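You operate a simulated robot arm through the tools that you are given. There is no shell and no other tool.

You run a simulated robot arm. Do the job below in one go: nothing can be reset, and whatever is moved stays where it is left.

## Task
The run is off: tip the yellow and teal tubs back into their own bins.
Fine: yellow tub in the yellow bin, teal tub in the teal bin; tubs back. Set down upright: yellow tub, teal tub.

Only the result counts: the job must be done as asked and must still hold three seconds after the hand-in. Knocking over, shifting, dropping, spilling or breaking anything else fails it.

## Robot
A 7-joint arm with a two-finger parallel gripper, fixed in place. Base frame: the origin is on the floor under the middle of its stand, x ahead of it, y to its left, z up. Readings come in cm, degrees, newtons and seconds.
It reaches about 137.2 cm from its shoulder. Its first joint turns from -149.0 to 149.0 degrees. Payload 3.43 kg.
The tool frame sits at the grasp point between the pads (the TCP): z along the fingers, y along the line on which they close. The tips reach 3 cm beyond it. Largest opening 9.4 cm; finger width 2.8, thickness 1; the body of the gripper, 5 by 9.6 cm, starts 5.5 cm behind the TCP.
Orientation is that of the tool frame in the base frame, as [roll, pitch, yaw] about the fixed x, y, z axes, in that order (R = Rz(yaw) Ry(pitch) Rx(roll)). With the fingers straight down and closing along the base's y, the tool's x points along the base's -x, its y along +y and its z along -z.

## Interface
- The arm moves only by the tool apply_moves. Its argument "commands" is a list that holds one entry, the list of rows, each a list of 6 numbers: the shift along the tool's x, y, z in cm, then the turn, a rotation vector about the tool's x, y, z in degrees. In form: [[[dx, dy, dz, rx, ry, rz], ...]]. A call has 1 to 20 rows; each row shifts and turns the commanded pose from where the row before left it, along the tool's axes as they then stand. "grip" is the closure, from 0 (fully open) to 1 (shut), set as the call begins (left out, the last holds). Rows are played at 5 a second. More than 5 cm and 8.6 degrees between two rows, or a gripper value outside its range, and nothing of the call is played. A pose out of reach is approached as far as the arm can. The call stops where the force on the tool passes 40 N (or 10 N more than at its start, if that is more) or the arm is blocked; 0.2 s more then pass. Each finger travels about 4.5 cm/s and halts on what it meets, pressing with about 26 N; the grip force reading is that of the motor and also rises with nothing between the fingers. The clock runs only during rows and for 0.2 s after the last one: add rows that do not move to give the fingers time. It gives the time, the measured TCP pose, the force on the tool (base axes), the opening and the grip force at its end, in the units of the frame above (readings bear some noise), with the torque about the TCP (base axes, N m) and any sound that the robot's microphone picked up.
- Cameras (640 x 400 px; columns grow to the right, rows downward): "scene" is fixed at [4.16, -51.23, 146.38]; the picture's right is [-1.00, 0.01, 0.00], its down [0.01, 0.76, -0.65] and it looks along [-0.00, -0.65, -0.76] (base axes); focal length 266 px, centre (320, 200). "wrist" rides on the gripper at [7.6, 1.4, -10.3] in the tool frame; the picture's right is [-0.18, 0.98, 0.00], its down [-0.75, -0.14, -0.64] and it looks along [-0.63, -0.12, 0.77] (tool axes); focal length 243 px, centre (320, 200). There is no depth. A picture from a camera that has moved, and an enlarged one, comes with that camera's place and axes in the base frame and with its lens. The place of the scene camera against the robot may be out by one fixed shift of up to 2.5 cm in any direction.
- grab_frame(camera): a new picture of that camera. It takes no simulated time.
- close_up(camera, box): a new picture of the part [left, top, right, bottom] of that camera's present view, enlarged. It takes no simulated time.
- sign_off(): hands the job in; it is judged then, once.

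Places have to be worked out from the pictures, the camera data and where the tool is seen. Open the gripper and draw the arm clear of the work before you hand the job in, unless the task says otherwise.

The tools are called after "Request:" as a command line: name --argument value ..., lists and objects as JSON in quotes. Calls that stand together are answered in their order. apply_moves: Moves the arm, as the interface text tells. Its arguments: {"type":"object","properties":{"commands":{"type":"array","items":{"type":"array","items":{"type":"array","items":{"type":"number"}}}},"grip":{"type":"number"}},"required":["commands"]} The other tools are called the same way: grab_frame (camera) takes a picture; close_up (camera, box) takes an enlarged picture of a part of a camera's view; sign_off () hands the job in.

At the start:

```text
time: 0.0
position: [24.66, -95.79, 119.41]
ee_rot: [180.0, 0.0, -180.0]
force: [-1.0, 0.5, -0.5]
wrist_torque: [0.0, -0.01, -0.01]
gripper_width: 9.41
grip_force: 0.1
```

scene: 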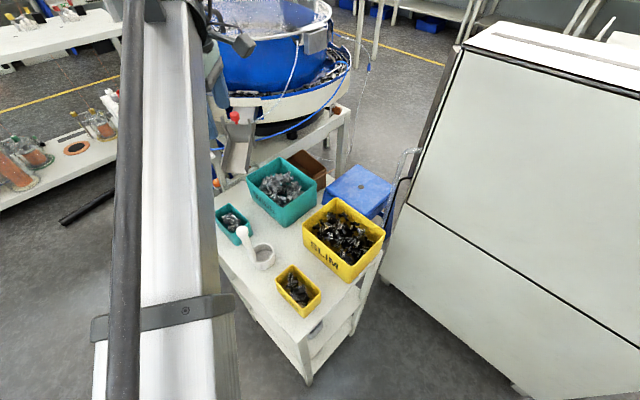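
wrist: 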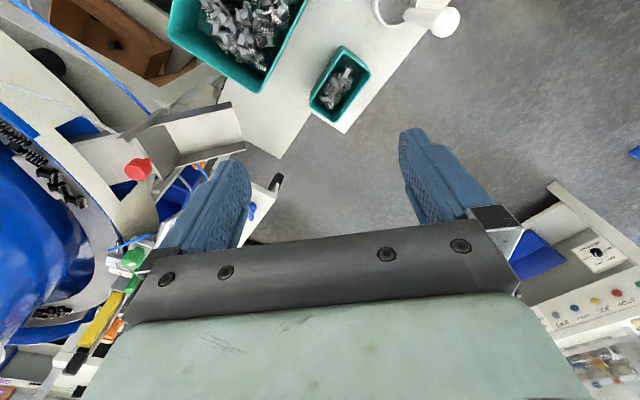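

I'll start by looking closely at the cart with the tubs and bins before moving anything.

Request:
close_up --camera "scene" --box '[200, 140, 400, 340]'

Request:
close_up --camera "wrist" --box '[160, 0, 480, 200]'

Request:
close_up --camera "scene" --box '[200, 190, 340, 330]'

```text
2.00 times, centred on (300, 240) of scene
camera zoom: at [4.16, -51.23, 146.38], right [-1.0, 0.01, 0.0], down [0.01, 0.76, -0.65], along [0.0, -0.65, -0.76], focal length 531 px, centre (360, 120)
```

zoom: 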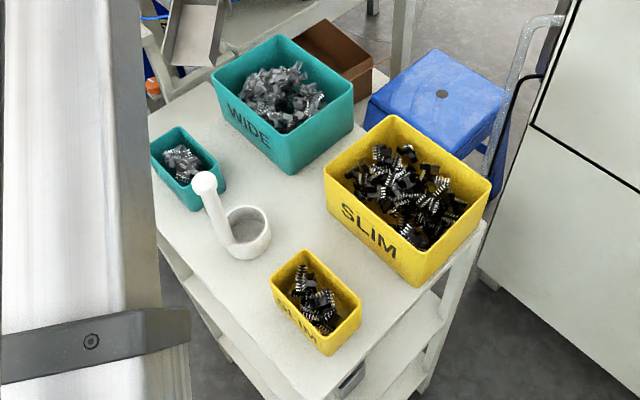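

```text
2.00 times, centred on (320, 100) of wrist
camera zoom: at [16.92, -94.2, 129.82], right [0.18, 0.98, 0.0], down [0.75, -0.14, 0.64], along [0.63, -0.12, -0.77], focal length 485 px, centre (320, 400)
```

zoom: 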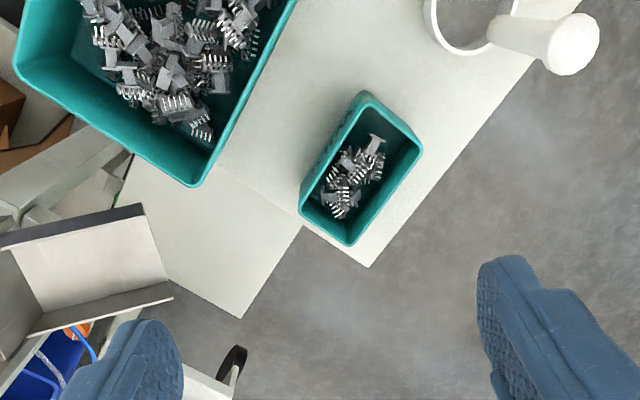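

```text
2.86 times, centred on (270, 260) of scene
camera zoom: at [4.16, -51.23, 146.38], right [-1.0, 0.01, 0.0], down [0.01, 0.76, -0.65], along [0.0, -0.65, -0.76], focal length 759 px, centre (463, 29)
```

zoom: 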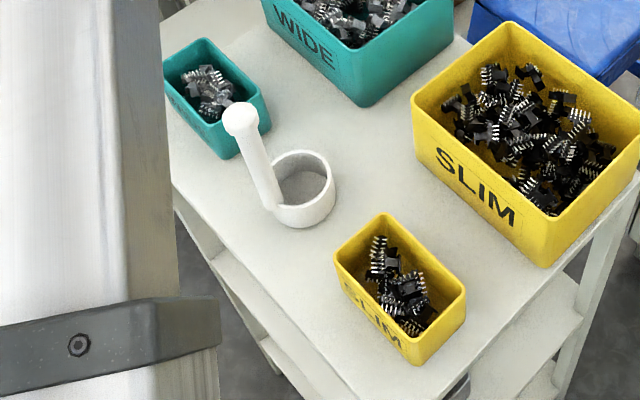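

The teal tub seems to sit around (27, -93, rim ~91), the yellow tub around (9, -73), and the pestle stands near (21, -83) up to z≈101. I'll shift sideways at a safe height (fingertips above 110 cm) so the wrist camera can give a second view for triangulation.

Request:
apply_moves --commands '[[[2.5, 1, 0, 0, 0, 0], [2.5, 1, 0, 0, 0, 0], [2.5, 1, 0, 0, 0, 0], [2.5, 1, 0, 0, 0, 0], [2.5, 1, 0, 0, 0, 0], [2.5, 1, 0, 0, 0, 0], [2.5, 1, 0, 0, 0, 0], [0, 0, 0, 0, 0, 0]]]' --grip 0

Request:
grab_frame --camera "wrist"

Request:
grab_frame --camera "scene"

```text
time: 1.8
position: [7.23, -88.74, 119.52]
ee_rot: [180.0, 0.1, -179.9]
force: [0.2, 0.3, 1.2]
wrist_torque: [0.0, 0.01, -0.01]
gripper_width: 9.42
grip_force: 0.1
```

```text
taken
camera wrist: at [-0.55, -87.2, 129.99], right [0.18, 0.98, 0.0], down [0.75, -0.14, 0.64], along [0.63, -0.12, -0.77], focal length 243 px, centre (320, 200)
```

wrist: 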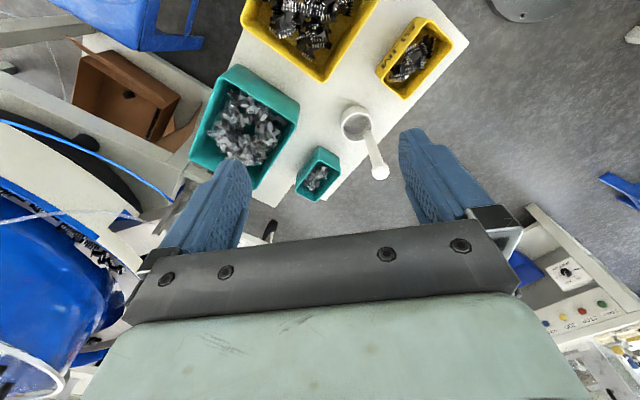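

```text
taken
```

scene: 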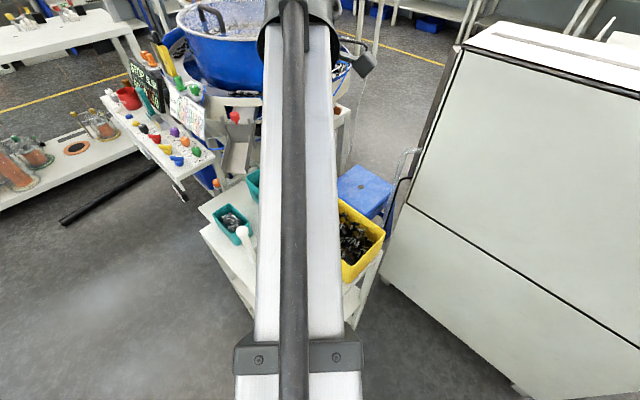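

This view shows all of the tubs and bins at once. I'll enlarge it to measure corners precisely.

Request:
close_up --camera "wrist" --box '[280, 90, 440, 210]'

Request:
close_up --camera "wrist" --box '[340, 0, 500, 120]'

Request:
close_up --camera "wrist" --box '[160, 0, 420, 210]'

```text
3.33 times, centred on (360, 150) of wrist
camera zoom: at [-0.55, -87.2, 129.99], right [0.18, 0.98, 0.0], down [0.75, -0.14, 0.64], along [0.63, -0.12, -0.77], focal length 809 px, centre (187, 367)
```

zoom: 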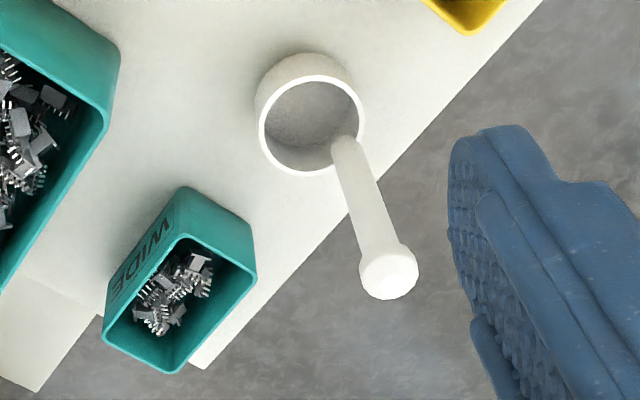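

```text
3.33 times, centred on (420, 60) of wrist
camera zoom: at [-0.55, -87.2, 129.99], right [0.18, 0.98, 0.0], down [0.75, -0.14, 0.64], along [0.63, -0.12, -0.77], focal length 809 px, centre (-13, 667)
```

zoom: 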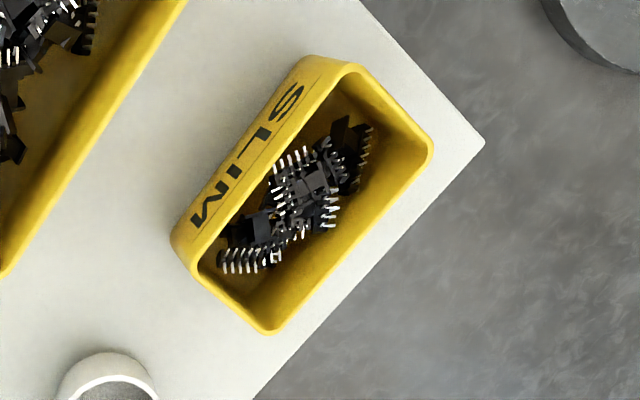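

```text
1.90 times, centred on (290, 105) of wrist
camera zoom: at [-0.55, -87.2, 129.99], right [0.18, 0.98, 0.0], down [0.75, -0.14, 0.64], along [0.63, -0.12, -0.77], focal length 462 px, centre (377, 381)
```

zoom: 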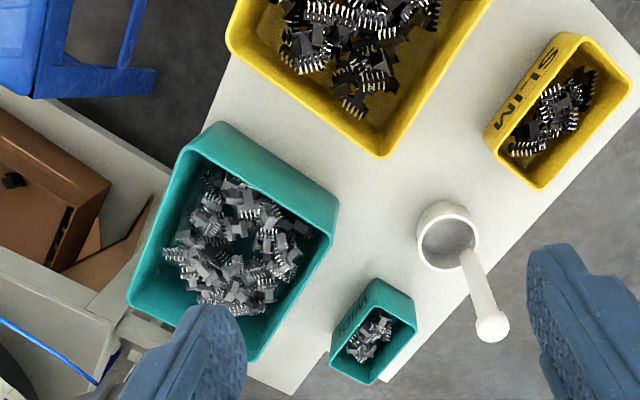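

From these views I estimate the tubs at about 9.4 × 5.5 cm, long axis along (0.7, -0.7), yellow centred near (9.7, -74.3) and teal near (28.6, -93.2). The heights are still uncertain, so I'll take more wrist views of the yellow tub from above and from the side.

Request:
apply_moves --commands '[[[-1, 2.5, 1, 0, 0, 0], [-1, 2.5, 1, 0, 0, 0], [-1, 2.5, 1, 0, 0, 0], [-1, 2.5, 1, 0, 0, 0], [-1, 2.5, 0.5, 0, 0, 0], [0, 0, 0, 0, 0, 0]]]'

Request:
grab_frame --camera "wrist"

Request:
close_up --camera "wrist" --box '[260, 20, 420, 140]'

Request:
apply_moves --commands '[[[3, 0, 1, 0, 0, 0], [3, 0, 1, 0, 0, 0], [3, 0, 1, 0, 0, 0], [3, 0, 1, 0, 0, 0], [3, 0, 1, 0, 0, 0], [3, 0, 1, 0, 0, 0], [0, 0, 0, 0, 0, 0]]]'

Request:
grab_frame --camera "wrist"

Request:
grab_frame --camera "scene"

```text
time: 3.2
position: [12.18, -76.3, 115.02]
ee_rot: [180.0, 0.0, -180.0]
force: [0.7, 0.2, -0.1]
wrist_torque: [0.03, -0.01, -0.01]
gripper_width: 9.41
grip_force: 0.0
```

```text
taken
camera wrist: at [4.44, -74.72, 125.43], right [0.18, 0.98, 0.0], down [0.75, -0.14, 0.64], along [0.63, -0.12, -0.77], focal length 243 px, centre (320, 200)
```

wrist: 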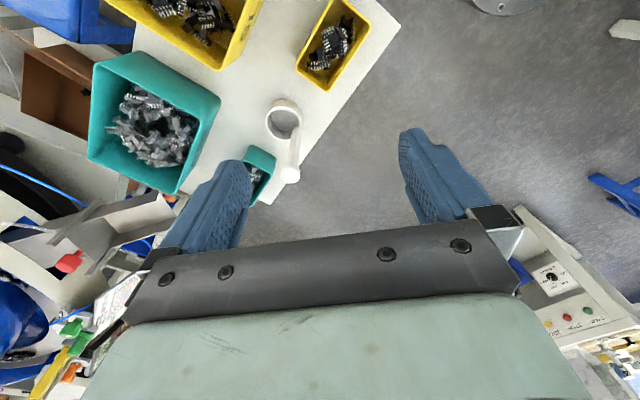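

```text
3.33 times, centred on (340, 80) of wrist
camera zoom: at [4.44, -74.72, 125.43], right [0.18, 0.98, 0.0], down [0.75, -0.14, 0.64], along [0.63, -0.12, -0.77], focal length 809 px, centre (253, 600)
```

zoom: 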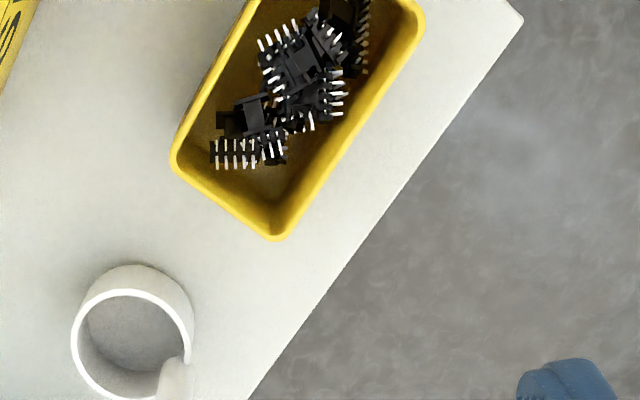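

```text
time: 4.8
position: [-5.85, -76.11, 108.73]
ee_rot: [180.0, 0.0, -179.8]
force: [-0.8, -0.9, -1.1]
wrist_torque: [-0.01, 0.01, 0.02]
gripper_width: 9.4
grip_force: 0.1
```

```text
taken
camera wrist: at [-13.61, -74.79, 119.2], right [0.18, 0.98, 0.0], down [0.75, -0.14, 0.64], along [0.63, -0.12, -0.77], focal length 243 px, centre (320, 200)
```

wrist: 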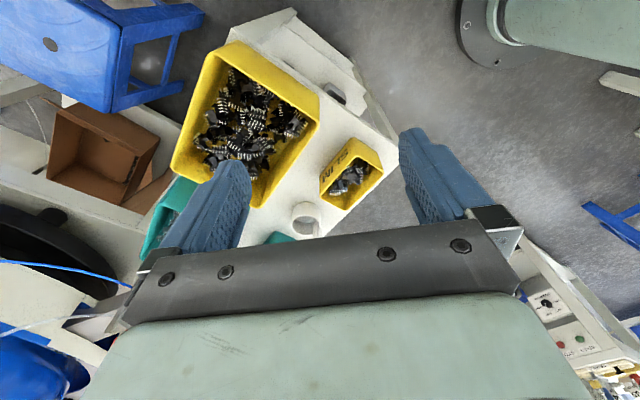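

```text
taken
```

scene: 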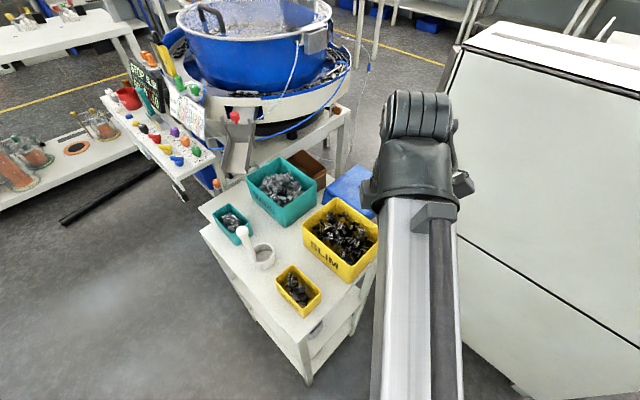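

The scene view is now unobstructed and the wrist has an oblique view of the yellow tub and bin. I'll enlarge these for corner measurements.

Request:
close_up --camera "wrist" --box '[290, 110, 410, 200]'

Request:
close_up --camera "wrist" --box '[150, 20, 390, 200]'

Request:
close_up --camera "scene" --box '[200, 195, 330, 325]'

Request:
close_up --camera "scene" --box '[230, 145, 390, 285]'

```text
4.44 times, centred on (350, 155) of wrist
camera zoom: at [-13.61, -74.79, 119.2], right [0.18, 0.98, 0.0], down [0.75, -0.14, 0.64], along [0.63, -0.12, -0.77], focal length 1078 px, centre (187, 400)
```

zoom: 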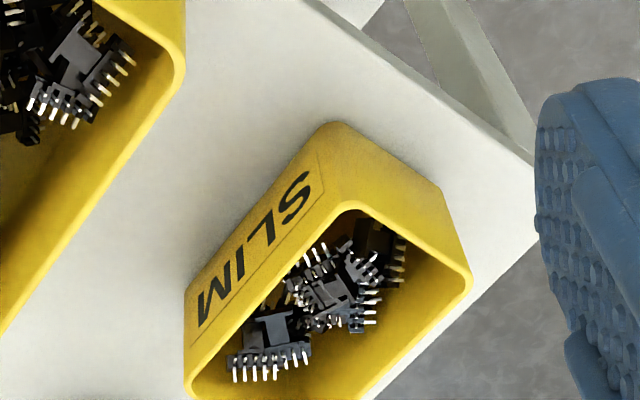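

```text
2.22 times, centred on (270, 110) of wrist
camera zoom: at [-13.61, -74.79, 119.2], right [0.18, 0.98, 0.0], down [0.75, -0.14, 0.64], along [0.63, -0.12, -0.77], focal length 539 px, centre (431, 400)
```

zoom: 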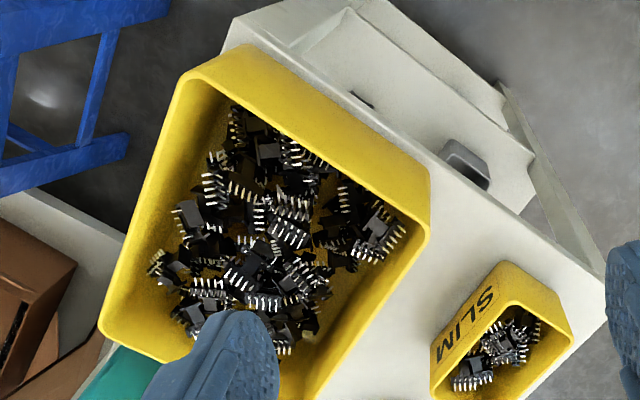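

```text
3.08 times, centred on (265, 260) of scene
camera zoom: at [4.16, -51.23, 146.38], right [-1.0, 0.01, 0.0], down [0.01, 0.76, -0.65], along [0.0, -0.65, -0.76], focal length 817 px, centre (489, 15)
```

zoom: 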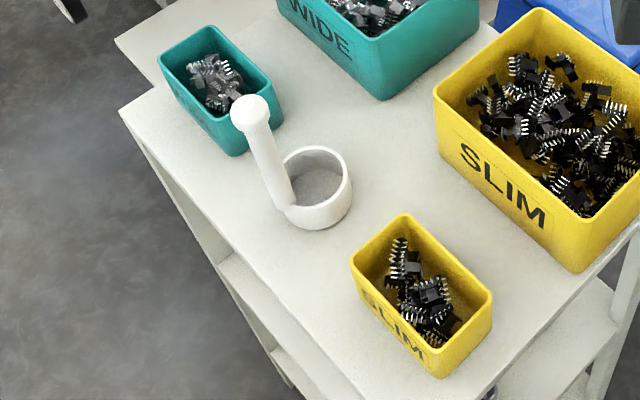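

```text
2.86 times, centred on (310, 215) of scene
camera zoom: at [4.16, -51.23, 146.38], right [-1.0, 0.01, 0.0], down [0.01, 0.76, -0.65], along [0.0, -0.65, -0.76], focal length 759 px, centre (349, 157)
```

zoom: 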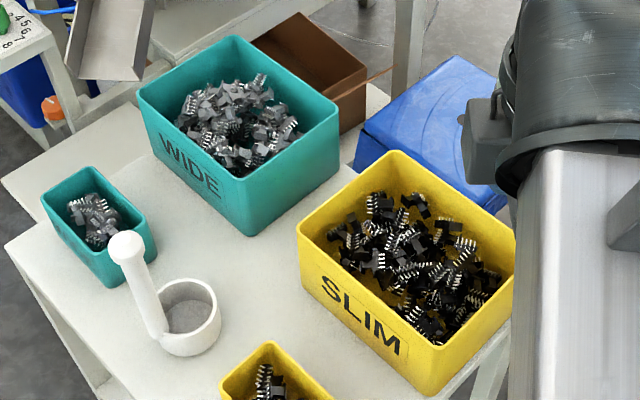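

Triangulation gives the yellow tub rim at z≈88.2, table ≈82, tub centre (9.7, -74.2) with long axis at about -44.6°, and yellow bin centre (-1.5, -87.1) with rim ≈92.7. I plan a near-horizontal grasp from the tub's outer end so that I can pour by rolling. First I move to free air past the table end.

Request:
apply_moves --commands '[[[-1, 2.4, 0, 0, 0, 0], [-1, 2.4, 0, 0, 0, 0], [-1, 2.4, 0, 0, 0, 0], [-1, 2.4, 0, 0, 0, 0], [-1, 2.4, 0, 0, 0, 0], [0, 0, 0, 0, 0, 0]]]'

Request:
apply_moves --commands '[[[0, 0, 0, 0, 0, -8.4], [0, 0, 0, 0, 0, -8.4], [0, 0, 0, 0, 0, -8.4], [0, 0, 0, 0, 0, -8.4], [0, 0, 0, 0, 0, -8.4], [0, 0, 0, 0, 0, -8.4], [0, 0, 0, 0, 0, -8.4], [0, 0, 0, 0, 0, -8.4], [0, 0, 0, 0, 0, 0]]]'

Request:
grab_frame --camera "scene"

Request:
grab_frame --camera "wrist"

```text
time: 6.2
position: [-0.89, -64.2, 108.94]
ee_rot: [-180.0, 0.0, 180.0]
force: [0.0, -0.2, -0.5]
wrist_torque: [-0.01, 0.01, 0.0]
gripper_width: 9.38
grip_force: 0.0
```

```text
time: 8.2
position: [-0.9, -64.21, 108.9]
ee_rot: [-180.0, 0.0, -112.6]
force: [1.2, -0.5, 0.5]
wrist_torque: [0.02, 0.02, 0.0]
gripper_width: 9.42
grip_force: 0.1
```

```text
taken
```

scene: 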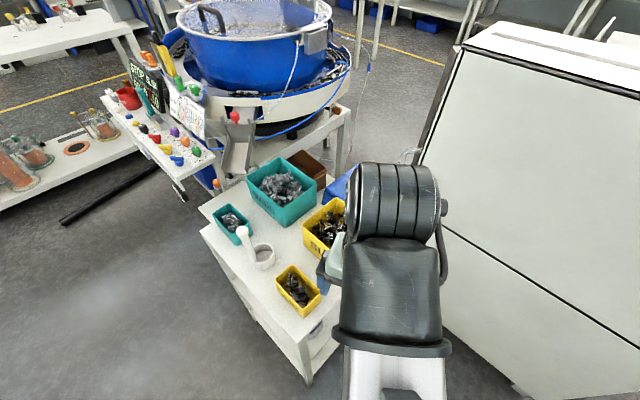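

```text
taken
camera wrist: at [-5.23, -70.64, 119.32], right [-0.84, 0.55, 0.0], down [0.42, 0.64, 0.64], along [0.35, 0.54, -0.77], focal length 243 px, centre (320, 200)
```

wrist: 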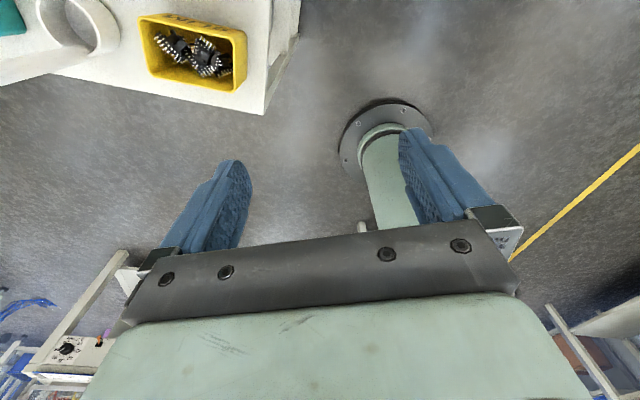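

Yaw is turning fine. I continue to the full heading so the tool x axis points along the tub's long axis (yaw ≈ -44.6°), camera side ending up on top after tilting.

Request:
apply_moves --commands '[[[0, 0, 0, 0, 0, -8.5], [0, 0, 0, 0, 0, -8.5], [0, 0, 0, 0, 0, -8.5], [0, 0, 0, 0, 0, -8.5], [0, 0, 0, 0, 0, -8.5], [0, 0, 0, 0, 0, -8.5], [0, 0, 0, 0, 0, -8.5], [0, 0, 0, 0, 0, -8.5], [0, 0, 0, 0, 0, 0]]]'

Request:
grab_frame --camera "scene"

Request:
grab_frame --camera "wrist"

```text
time: 10.2
position: [-0.13, -64.29, 108.96]
ee_rot: [-179.9, 0.0, -102.0]
force: [0.6, -0.7, 0.0]
wrist_torque: [0.02, 0.0, -0.04]
gripper_width: 9.39
grip_force: 0.1
out of reach, approached as far as the arm can: row 2, 3, 4, 5, 6, 7, 8
```

```text
taken
```

scene: 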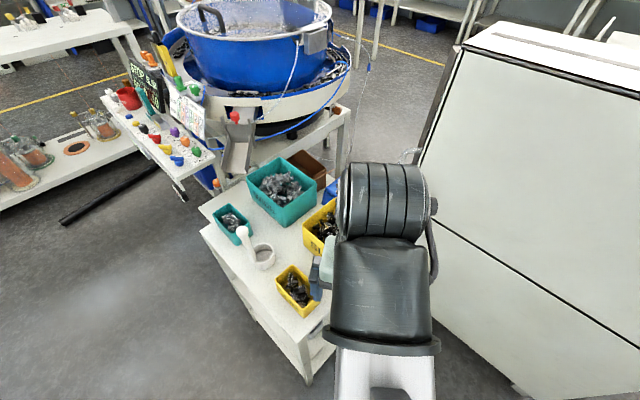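

```text
taken
camera wrist: at [-3.16, -71.39, 119.32], right [-0.92, 0.39, 0.0], down [0.29, 0.71, 0.64], along [0.25, 0.59, -0.77], focal length 243 px, centre (320, 200)
```

wrist: 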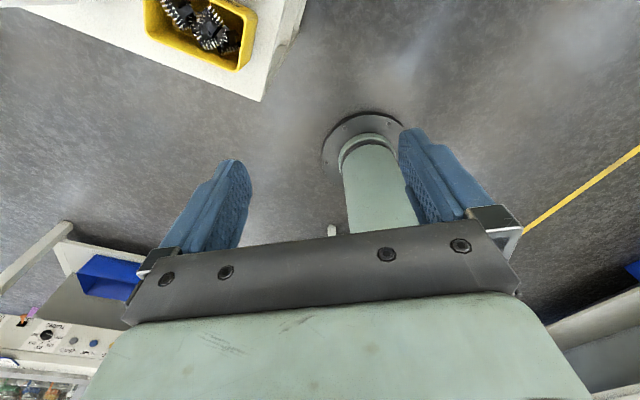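

The wrist joint hits a limit near yaw -102°, so I must turn the other way. I'll turn back a few steps and see where the commanded pose starts from.

Request:
apply_moves --commands '[[[0, 0, 0, 0, 0, 8.5], [0, 0, 0, 0, 0, 8.5], [0, 0, 0, 0, 0, 8.5], [0, 0, 0, 0, 0, 8.5], [0, 0, 0, 0, 0, 8.5], [0, 0, 0, 0, 0, 8.5], [0, 0, 0, 0, 0, 8.5], [0, 0, 0, 0, 0, 8.5], [0, 0, 0, 0, 0, 0]]]'

```text
time: 12.2
position: [-0.23, -64.21, 108.98]
ee_rot: [179.9, 0.2, -170.2]
force: [-0.1, -0.1, -0.2]
wrist_torque: [-0.01, 0.0, -0.02]
gripper_width: 9.38
grip_force: 0.1
```

Each call starts from the measured pose, so that's clean. I now turn the other way to yaw ≈135.4° (camera side below after tilting), which is well within range.

Request:
apply_moves --commands '[[[0, 0, 0, 0, 0, 7.77], [0, 0, 0, 0, 0, 7.77], [0, 0, 0, 0, 0, 7.77], [0, 0, 0, 0, 0, 7.77], [0, 0, 0, 0, 0, 7.77], [0, 0, 0, 0, 0, 7.77], [0, 0, 0, 0, 0, 7.77], [0, 0, 0, 0, 0, 0]]]'

Request:
apply_moves --commands '[[[0, 0, 0, 0, -7.5, 0], [0, 0, 0, 0, -7.5, 0], [0, 0, 0, 0, -7.5, 0], [0, 0, 0, 0, -7.5, 0], [0, 0, 0, 0, -7.5, 0], [0, 0, 0, 0, -7.5, 0], [0, 0, 0, 0, 0, 0]]]'

Request:
grab_frame --camera "scene"

Request:
grab_frame --camera "wrist"

```text
time: 14.0
position: [0.06, -64.29, 108.93]
ee_rot: [179.9, 0.1, 135.5]
force: [-0.1, 0.2, 0.2]
wrist_torque: [0.0, 0.0, -0.01]
gripper_width: 9.41
grip_force: 0.0
```

```text
time: 15.6
position: [0.02, -64.31, 108.85]
ee_rot: [179.8, 45.2, 135.6]
force: [-1.2, -0.2, -0.3]
wrist_torque: [-0.01, 0.02, 0.0]
gripper_width: 9.4
grip_force: 0.0
```

```text
taken
```

scene: 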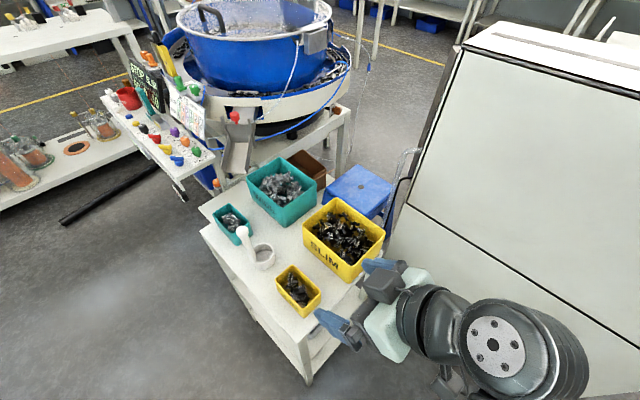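

```text
taken
camera wrist: at [-8.22, -54.42, 110.92], right [0.78, 0.61, 0.13], down [-0.04, -0.15, 0.99], along [0.62, -0.78, -0.09], focal length 243 px, centre (320, 200)
```

wrist: 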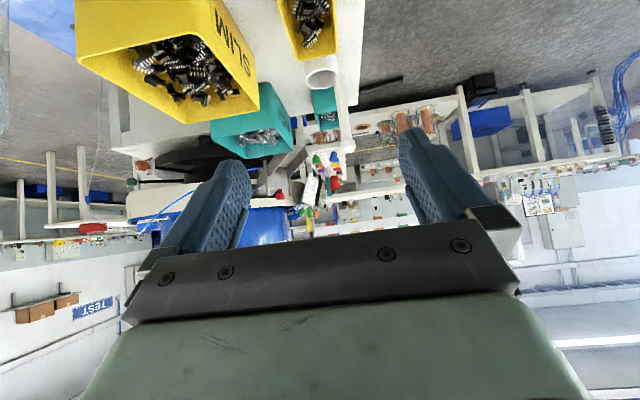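

Tilt to 45° worked and the scene camera now shows the gripper clearly. I continue tilting to 75° (fingers 15° below horizontal), still in free air.

Request:
apply_moves --commands '[[[0, 0, 0, 0, -7.5, 0], [0, 0, 0, 0, -7.5, 0], [0, 0, 0, 0, -7.5, 0], [0, 0, 0, 0, -7.5, 0], [0, 0, 0, 0, 0, 0]]]'

Request:
grab_frame --camera "scene"

Request:
apply_moves --commands '[[[0, 0, 0, 0, 0, 8], [0, 0, 0, 0, 0, 8], [0, 0, 0, 0, 0, 8], [0, 0, 0, 0, 0, 8], [0, 0, 0, 0, 0, 8], [0, 0, 0, 0, 0, 8], [0, 0, 0, 0, 0, 8], [0, 0, 0, 0, 0, 8], [0, 0, 0, 0, 0, 8], [0, 0, 0, 0, 0, 8], [0, 0, 0, 0, 0, 8], [0, 0, 0, 0, 0, 8], [0, 0, 0, 0, 0, 8], [0, 0, 0, 0, 0, 8], [0, 0, 0, 0, 0, 8], [0, 0, 0, 0, 0, 8], [0, 0, 0, 0, 0, 8], [0, 0, 0, 0, 0, 8], [0, 0, 0, 0, 0, 8], [0, 0, 0, 0, 0, 0]]]'

Request:
grab_frame --camera "scene"

```text
time: 16.8
position: [-0.07, -64.2, 109.01]
ee_rot: [180.0, 75.3, 135.4]
force: [-0.5, -0.3, 0.9]
wrist_torque: [0.01, 0.03, -0.02]
gripper_width: 9.39
grip_force: 0.0
```

```text
taken
```

scene: 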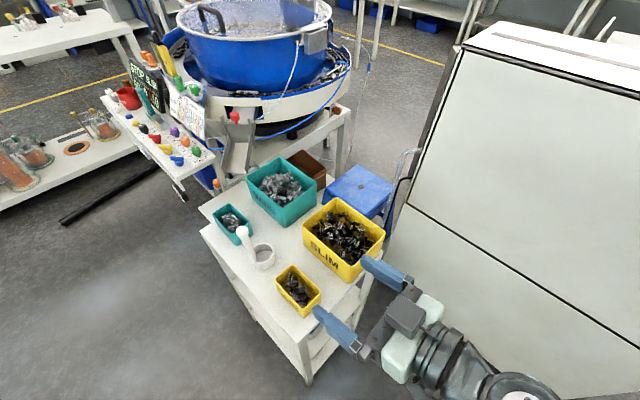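

```text
time: 21.0
position: [-0.07, -64.27, 109.01]
ee_rot: [119.7, -58.7, 19.6]
force: [-0.1, -0.3, -0.3]
wrist_torque: [0.02, 0.01, 0.01]
gripper_width: 9.43
grip_force: 0.1
```

```text
taken
```

scene: 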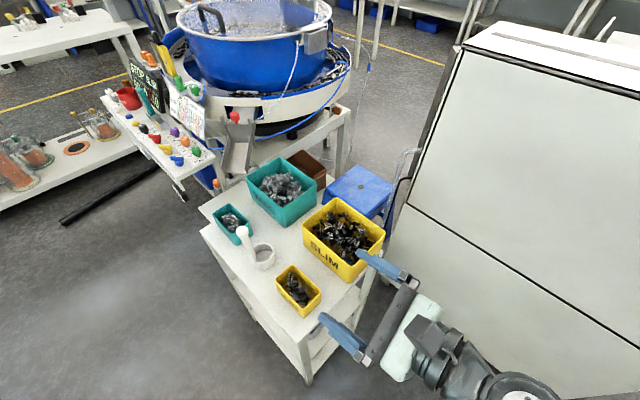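

Rolling +152° about the tool axis works without hitting a limit, so a roll-pour is feasible. Let me look at the gripper's shape from both cameras at this roll.

Request:
close_up --camera "scene" --box '[300, 240, 500, 400]'

Request:
grab_frame --camera "wrist"

```text
2.50 times, centred on (400, 320) of scene
camera zoom: at [4.16, -51.23, 146.38], right [-1.0, 0.01, 0.0], down [0.01, 0.76, -0.65], along [0.0, -0.65, -0.76], focal length 664 px, centre (120, -100)
```

zoom: 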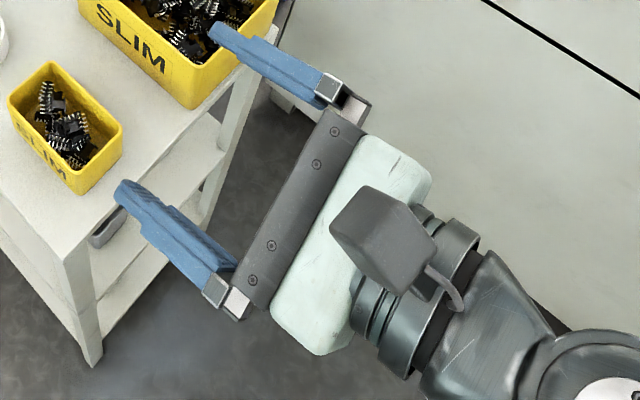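

```text
taken
camera wrist: at [-4.3, -56.97, 118.85], right [-0.61, -0.74, 0.29], down [-0.74, 0.4, -0.54], along [0.28, -0.54, -0.79], focal length 243 px, centre (320, 200)
```

wrist: 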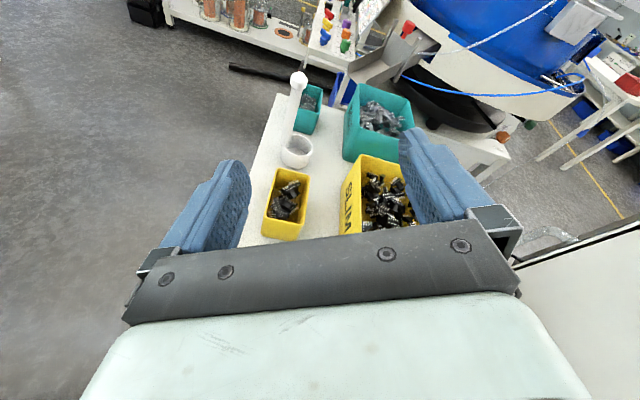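

The wrist picture is upright here, so a camera-up grasp lets me check alignment. I roll the last 28° and compare the pose to the target [180, -75, -44.6].

Request:
apply_moves --commands '[[[0, 0, 0, 0, 0, 7], [0, 0, 0, 0, 0, 7], [0, 0, 0, 0, 0, 7], [0, 0, 0, 0, 0, 7], [0, 0, 0, 0, 0, 0]]]'

Request:
grab_frame --camera "wrist"

Request:
grab_frame --camera "scene"

```text
time: 22.2
position: [-0.17, -64.27, 108.87]
ee_rot: [-179.5, -75.0, -44.9]
force: [0.6, -0.5, 0.1]
wrist_torque: [0.02, 0.0, 0.02]
gripper_width: 9.4
grip_force: 0.1
```

```text
taken
camera wrist: at [-6.91, -59.68, 119.04], right [-0.72, -0.67, -0.18], down [-0.48, 0.67, -0.56], along [0.5, -0.32, -0.81], focal length 243 px, centre (320, 200)
```

wrist: 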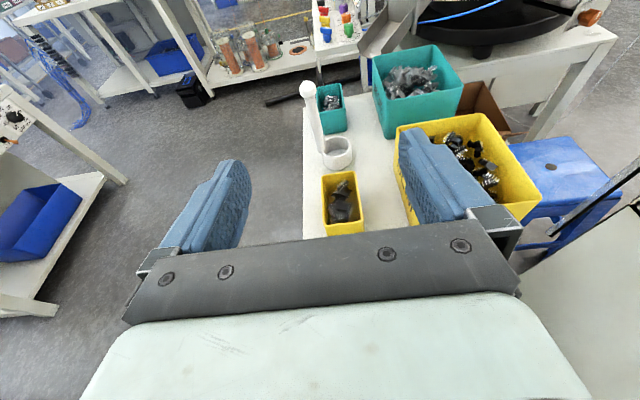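

```text
taken
```

scene: 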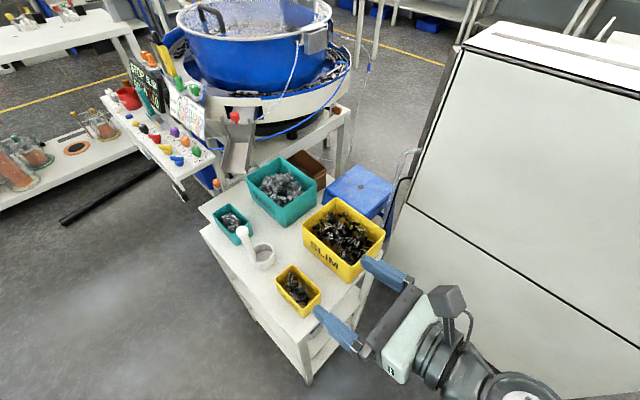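

Orientation is on target and the tub sits centred between the fingers. I descend to the pre-grasp pose, about 12 cm back from the grasp and clear of the table end.

Request:
apply_moves --commands '[[[-2.4, 0.02, 0.78, 0, 0, 0], [-2.4, 0.02, 0.78, 0, 0, 0], [-2.4, 0.02, 0.78, 0, 0, 0], [-2.4, 0.02, 0.78, 0, 0, 0], [-2.4, 0.02, 0.78, 0, 0, 0], [-2.4, 0.02, 0.78, 0, 0, 0], [-2.4, 0.02, 0.78, 0, 0, 0], [-2.4, 0.02, 0.76, 0, 0, 0], [0, 0, 0, 0, 0, 0]]]'

Request:
grab_frame --camera "wrist"

Request:
close_up --camera "scene" --box '[240, 220, 440, 380]'

```text
time: 24.2
position: [0.46, -65.09, 88.89]
ee_rot: [-179.8, -75.1, -44.6]
force: [-0.1, 0.4, -0.4]
wrist_torque: [0.0, 0.02, 0.01]
gripper_width: 9.38
grip_force: 0.2
```

```text
taken
camera wrist: at [-6.27, -60.53, 98.95], right [-0.72, -0.67, -0.18], down [-0.48, 0.67, -0.56], along [0.5, -0.32, -0.81], focal length 243 px, centre (320, 200)
```

wrist: 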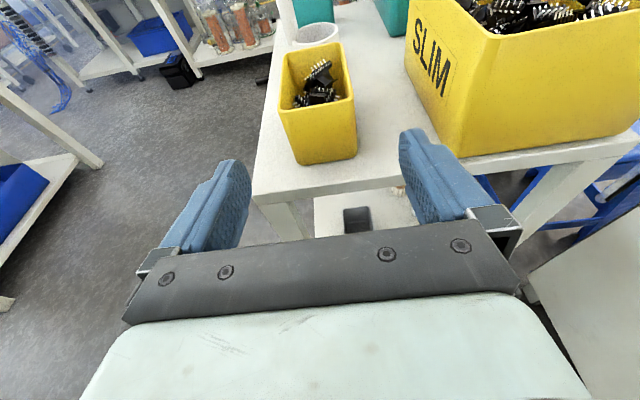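

```text
2.50 times, centred on (340, 300) of scene
camera zoom: at [4.16, -51.23, 146.38], right [-1.0, 0.01, 0.0], down [0.01, 0.76, -0.65], along [0.0, -0.65, -0.76], focal length 664 px, centre (270, -50)
```

zoom: 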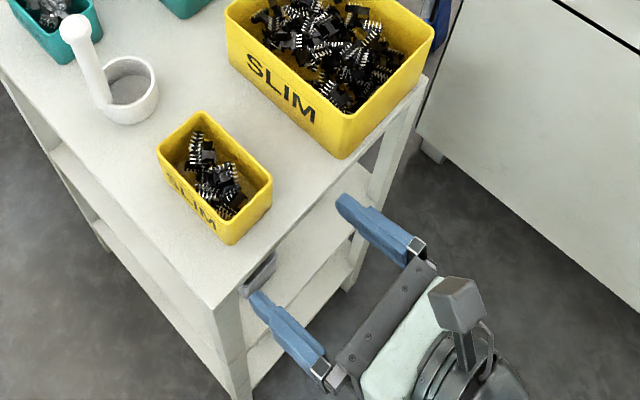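

The predicted tub corners match the picture within about 0.3 cm. I advance 6.5 cm along the finger direction and recheck before going fully in.

Request:
apply_moves --commands '[[[0, 0.1, 1.3, 0, 0, 0], [0, 0.1, 1.3, 0, 0, 0], [0, 0, 1.3, 0, 0, 0], [0, 0, 1.3, 0, 0, 0], [0, 0, 1.3, 0, 0, 0], [0, 0, 0, 0, 0, 0]]]'

Request:
grab_frame --camera "wrist"

Request:
close_up --camera "scene" --box '[240, 220, 400, 350]'

```text
time: 25.6
position: [4.82, -69.69, 87.06]
ee_rot: [-179.8, -75.1, -44.5]
force: [-0.2, 0.2, 0.8]
wrist_torque: [-0.02, 0.01, -0.02]
gripper_width: 9.4
grip_force: 0.1
```

```text
taken
camera wrist: at [-1.9, -65.07, 97.16], right [-0.72, -0.67, -0.18], down [-0.48, 0.67, -0.56], along [0.5, -0.32, -0.81], focal length 243 px, centre (320, 200)
```

wrist: 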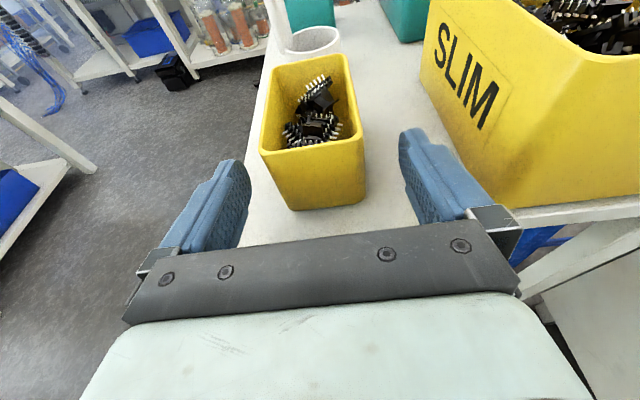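

```text
3.08 times, centred on (320, 285) of scene
camera zoom: at [4.16, -51.23, 146.38], right [-1.0, 0.01, 0.0], down [0.01, 0.76, -0.65], along [0.0, -0.65, -0.76], focal length 817 px, centre (320, -62)
```

zoom: 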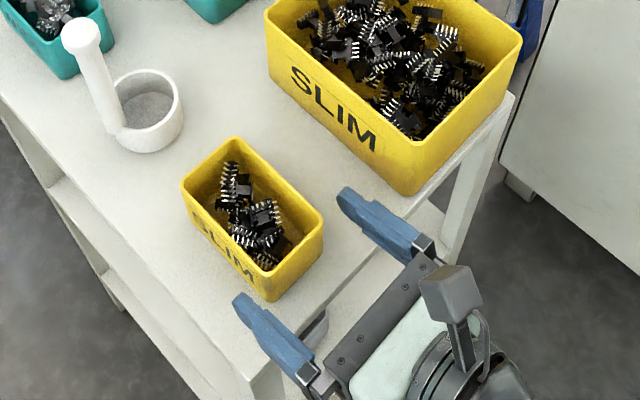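

The tub is within ~0.2 cm of the finger mid-line and both fingers pass outside its walls. I advance the remaining 5.4 cm with a tiny lateral correction.

Request:
apply_moves --commands '[[[0, -0.1, 1.1, 0, 0, 0], [0, -0.1, 1.1, 0, 0, 0], [0, 0, 1.1, 0, 0, 0], [0, 0, 1.1, 0, 0, 0], [0, 0, 1.0, 0, 0, 0], [0, 0, 0, 0, 0, 0]]]'

Request:
grab_frame --camera "wrist"

Request:
close_up --camera "scene" --box '[240, 220, 400, 350]'

```text
time: 27.0
position: [8.68, -73.2, 85.73]
ee_rot: [-179.8, -75.1, -44.6]
force: [-0.2, 0.2, 1.1]
wrist_torque: [0.01, -0.06, 0.02]
gripper_width: 9.41
grip_force: 0.1
```

```text
taken
camera wrist: at [2.0, -68.68, 95.83], right [-0.72, -0.67, -0.18], down [-0.48, 0.67, -0.56], along [0.5, -0.32, -0.81], focal length 243 px, centre (320, 200)
```

wrist: 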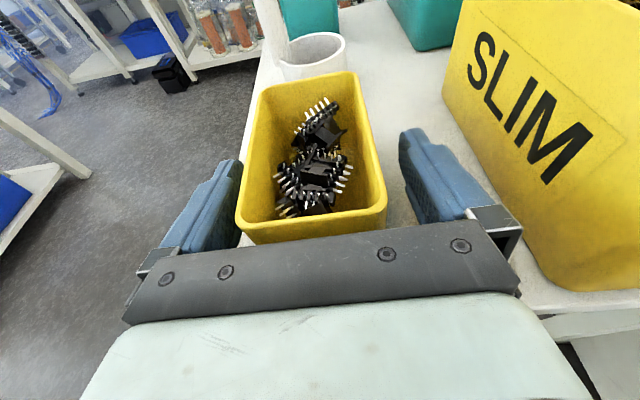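

```text
3.08 times, centred on (320, 285) of scene
camera zoom: at [4.16, -51.23, 146.38], right [-1.0, 0.01, 0.0], down [0.01, 0.76, -0.65], along [0.0, -0.65, -0.76], focal length 817 px, centre (320, -62)
```

zoom: 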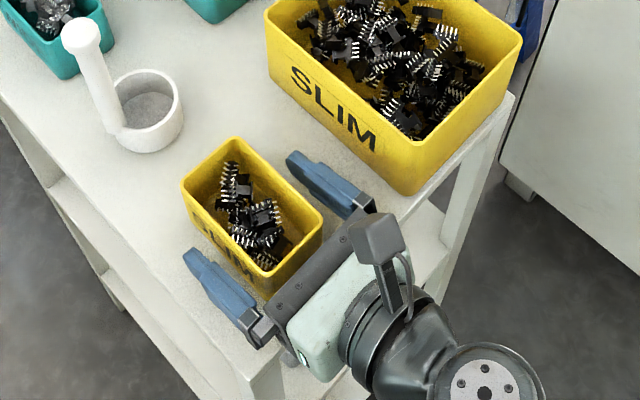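

The tub lies between the pads with nothing touching. I close the gripper and give it time to settle.

Request:
apply_moves --commands '[[[0, 0, 0, 0, 0, 0], [0, 0, 0, 0, 0, 0], [0, 0, 0, 0, 0, 0], [0, 0, 0, 0, 0, 0], [0, 0, 0, 0, 0, 0], [0, 0, 0, 0, 0, 0]]]' --grip 1

Request:
grab_frame --camera "wrist"

Request:
close_up --camera "scene" --box '[240, 220, 400, 350]'

```text
time: 28.4
position: [8.76, -73.32, 85.72]
ee_rot: [-179.8, -75.0, -44.6]
force: [-0.8, -0.3, 0.1]
wrist_torque: [-0.03, 0.03, 0.01]
gripper_width: 6.4
grip_force: 25.6
```

```text
taken
camera wrist: at [2.0, -68.68, 95.83], right [-0.72, -0.67, -0.18], down [-0.48, 0.67, -0.56], along [0.5, -0.32, -0.81], focal length 243 px, centre (320, 200)
```

wrist: 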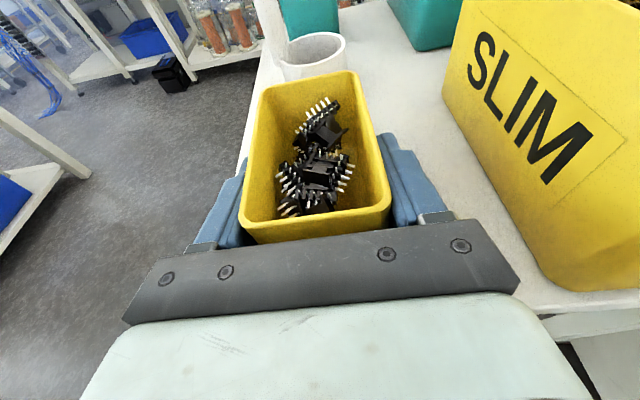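

```text
3.08 times, centred on (320, 285) of scene
camera zoom: at [4.16, -51.23, 146.38], right [-1.0, 0.01, 0.0], down [0.01, 0.76, -0.65], along [0.0, -0.65, -0.76], focal length 817 px, centre (320, -62)
```

zoom: 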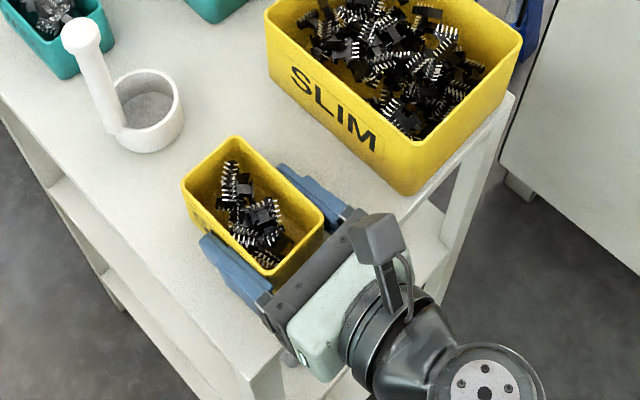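

Firm grip at 6.4 cm width (25.6 N). I lift straight up in small steps, then check.

Request:
apply_moves --commands '[[[0.48, 0, -0.13, 0, 0, 0], [0.48, 0, -0.13, 0, 0, 0], [0.97, 0, -0.26, 0, 0, 0], [0.97, 0, -0.26, 0, 0, 0], [1.45, 0, -0.39, 0, 0, 0], [1.45, 0, -0.39, 0, 0, 0], [1.93, 0, -0.52, 0, 0, 0], [1.93, 0, -0.52, 0, 0, 0], [1.93, 0, -0.52, 0, 0, 0], [1.93, 0, -0.52, 0, 0, 0], [1.45, 0, -0.39, 0, 0, 0], [0.97, 0, -0.26, 0, 0, 0], [0, 0, 0, 0, 0, 0]]]'

Request:
grab_frame --camera "wrist"

Request:
grab_frame --camera "scene"

```text
time: 31.2
position: [8.81, -73.21, 102.27]
ee_rot: [-179.7, -75.1, -44.7]
force: [-0.1, -0.4, -0.5]
wrist_torque: [0.0, 0.0, -0.01]
gripper_width: 6.36
grip_force: 26.2
```

```text
taken
camera wrist: at [1.98, -68.52, 112.42], right [-0.72, -0.67, -0.18], down [-0.48, 0.67, -0.56], along [0.5, -0.32, -0.81], focal length 243 px, centre (320, 200)
```

wrist: 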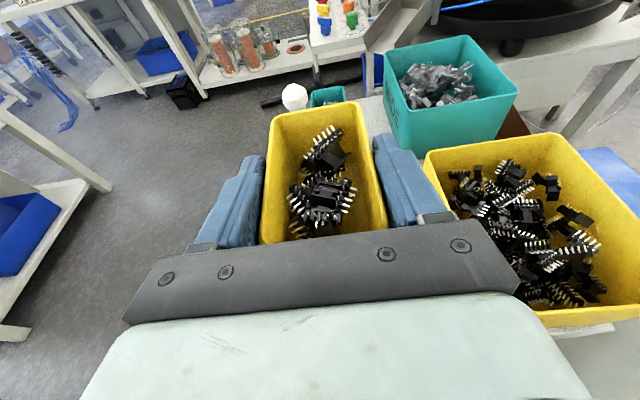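

```text
taken
```

scene: 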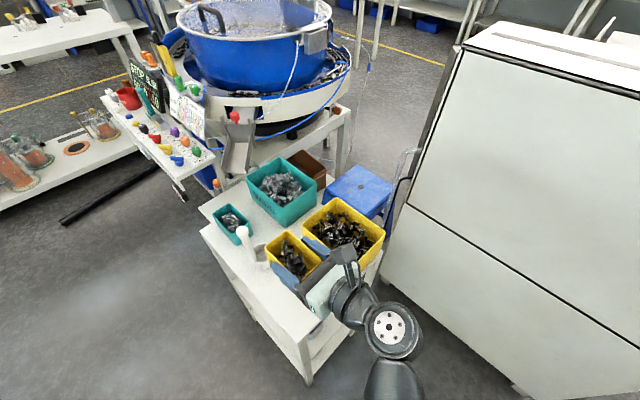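

The picture suggests the tub has swung nose-down a little in the grip. I'll zoom in to see how it is held.

Request:
close_up --camera "scene" --box '[250, 200, 410, 320]'

Request:
close_up --camera "wrist" --box '[180, 60, 440, 260]'

```text
3.33 times, centred on (330, 260) of scene
camera zoom: at [4.16, -51.23, 146.38], right [-1.0, 0.01, 0.0], down [0.01, 0.76, -0.65], along [0.0, -0.65, -0.76], focal length 886 px, centre (287, 0)
```

zoom: 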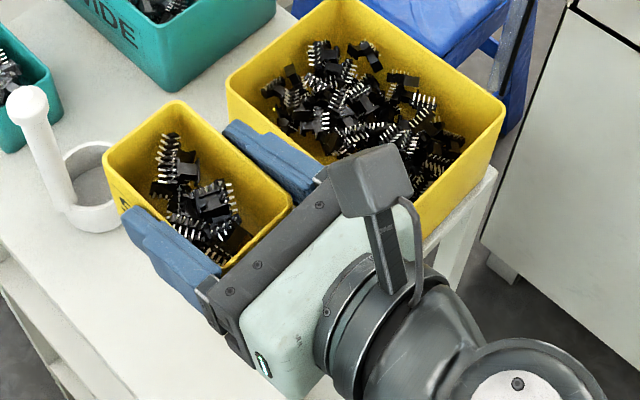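

```text
2.00 times, centred on (310, 160) of wrist
camera zoom: at [1.98, -68.52, 112.42], right [-0.72, -0.67, -0.18], down [-0.48, 0.67, -0.56], along [0.5, -0.32, -0.81], focal length 485 px, centre (340, 280)
```

zoom: 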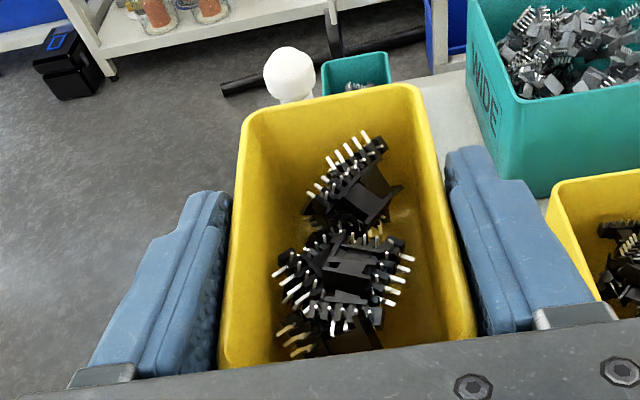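

The tub seems to have sunk about 2 cm in the grip during the lift. I'll hold still for about a second and compare pictures to see if it is still creeping.

Request:
apply_moves --commands '[[[0, 0, 0, 0, 0, 0], [0, 0, 0, 0, 0, 0], [0, 0, 0, 0, 0, 0], [0, 0, 0, 0, 0, 0]]]'

Request:
close_up --camera "wrist" --box '[180, 60, 440, 260]'

Request:
close_up --camera "scene" --box '[260, 220, 340, 280]'

```text
time: 32.2
position: [8.76, -73.17, 102.28]
ee_rot: [-179.8, -75.1, -44.7]
force: [0.3, -0.6, -0.8]
wrist_torque: [0.0, 0.04, 0.01]
gripper_width: 6.34
grip_force: 26.0
```

```text
2.00 times, centred on (310, 160) of wrist
camera zoom: at [1.98, -68.52, 112.4], right [-0.72, -0.67, -0.18], down [-0.48, 0.67, -0.56], along [0.5, -0.32, -0.81], focal length 485 px, centre (340, 280)
```

zoom: 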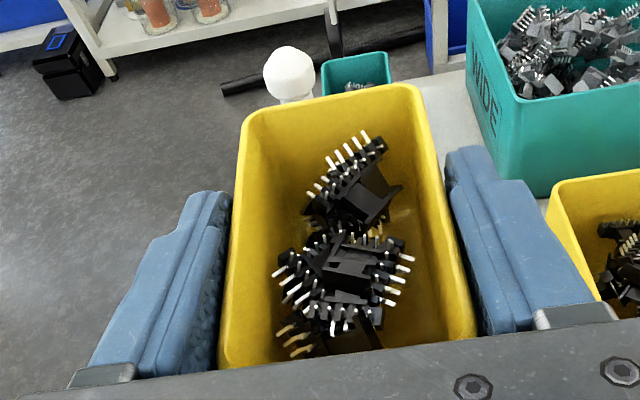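

```text
6.67 times, centred on (300, 250) of scene
camera zoom: at [4.16, -51.23, 146.38], right [-1.0, 0.01, 0.0], down [0.01, 0.76, -0.65], along [0.0, -0.65, -0.76], focal length 1771 px, centre (453, -133)
```

zoom: 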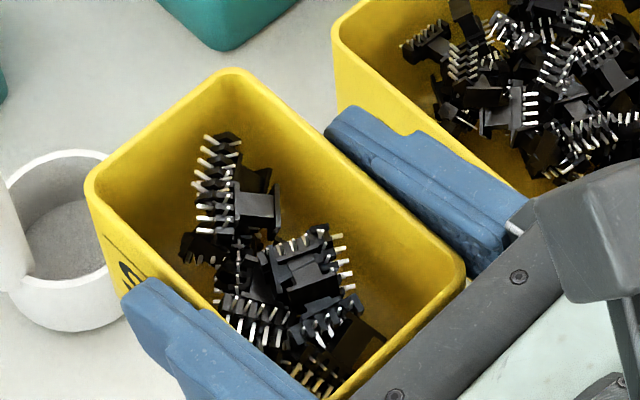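

The tub is stable now (identical pictures, steady width). I carry it sideways over the yellow bin at this height; tub bottom should clear the rim by about 4 cm.

Request:
apply_moves --commands '[[[0, 0.8, 0, 0, 0, 0], [0, 1.5, 0, 0, 0, 0], [0, 2.2, 0, 0, 0, 0], [0, 2.5, 0, 0, 0, 0], [0, 2.5, 0, 0, 0, 0], [0, 2.5, 0, 0, 0, 0], [0, 2.5, 0, 0, 0, 0], [0, 2.0, 0, 0, 0, 0], [0, 1.3, 0, 0, 0, 0], [0, 0.77, 0, 0, 0, 0], [0, 0, 0, 0, 0, 0]]]'

Request:
grab_frame --camera "wrist"

Request:
close_up --camera "scene" --box '[260, 140, 460, 300]'

```text
time: 34.6
position: [-4.25, -86.36, 102.3]
ee_rot: [-179.8, -75.1, -44.5]
force: [0.9, -0.7, -0.1]
wrist_torque: [0.02, -0.02, 0.0]
gripper_width: 6.36
grip_force: 26.1
```

```text
taken
camera wrist: at [-11.01, -81.79, 112.38], right [-0.72, -0.67, -0.18], down [-0.48, 0.67, -0.56], along [0.5, -0.32, -0.81], focal length 243 px, centre (320, 200)
```

wrist: 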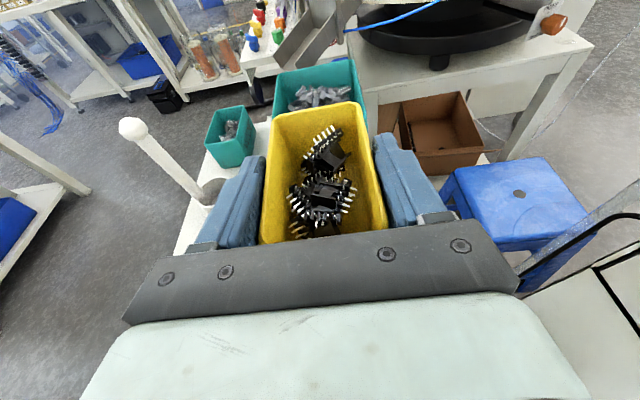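

```text
2.50 times, centred on (360, 220) of scene
camera zoom: at [4.16, -51.23, 146.38], right [-1.0, 0.01, 0.0], down [0.01, 0.76, -0.65], along [0.0, -0.65, -0.76], focal length 664 px, centre (220, 150)
```

zoom: 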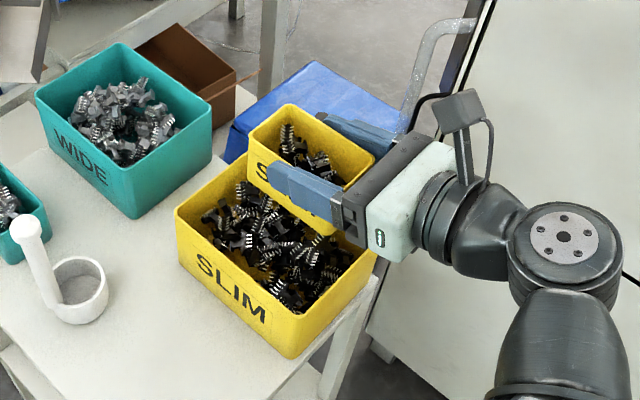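

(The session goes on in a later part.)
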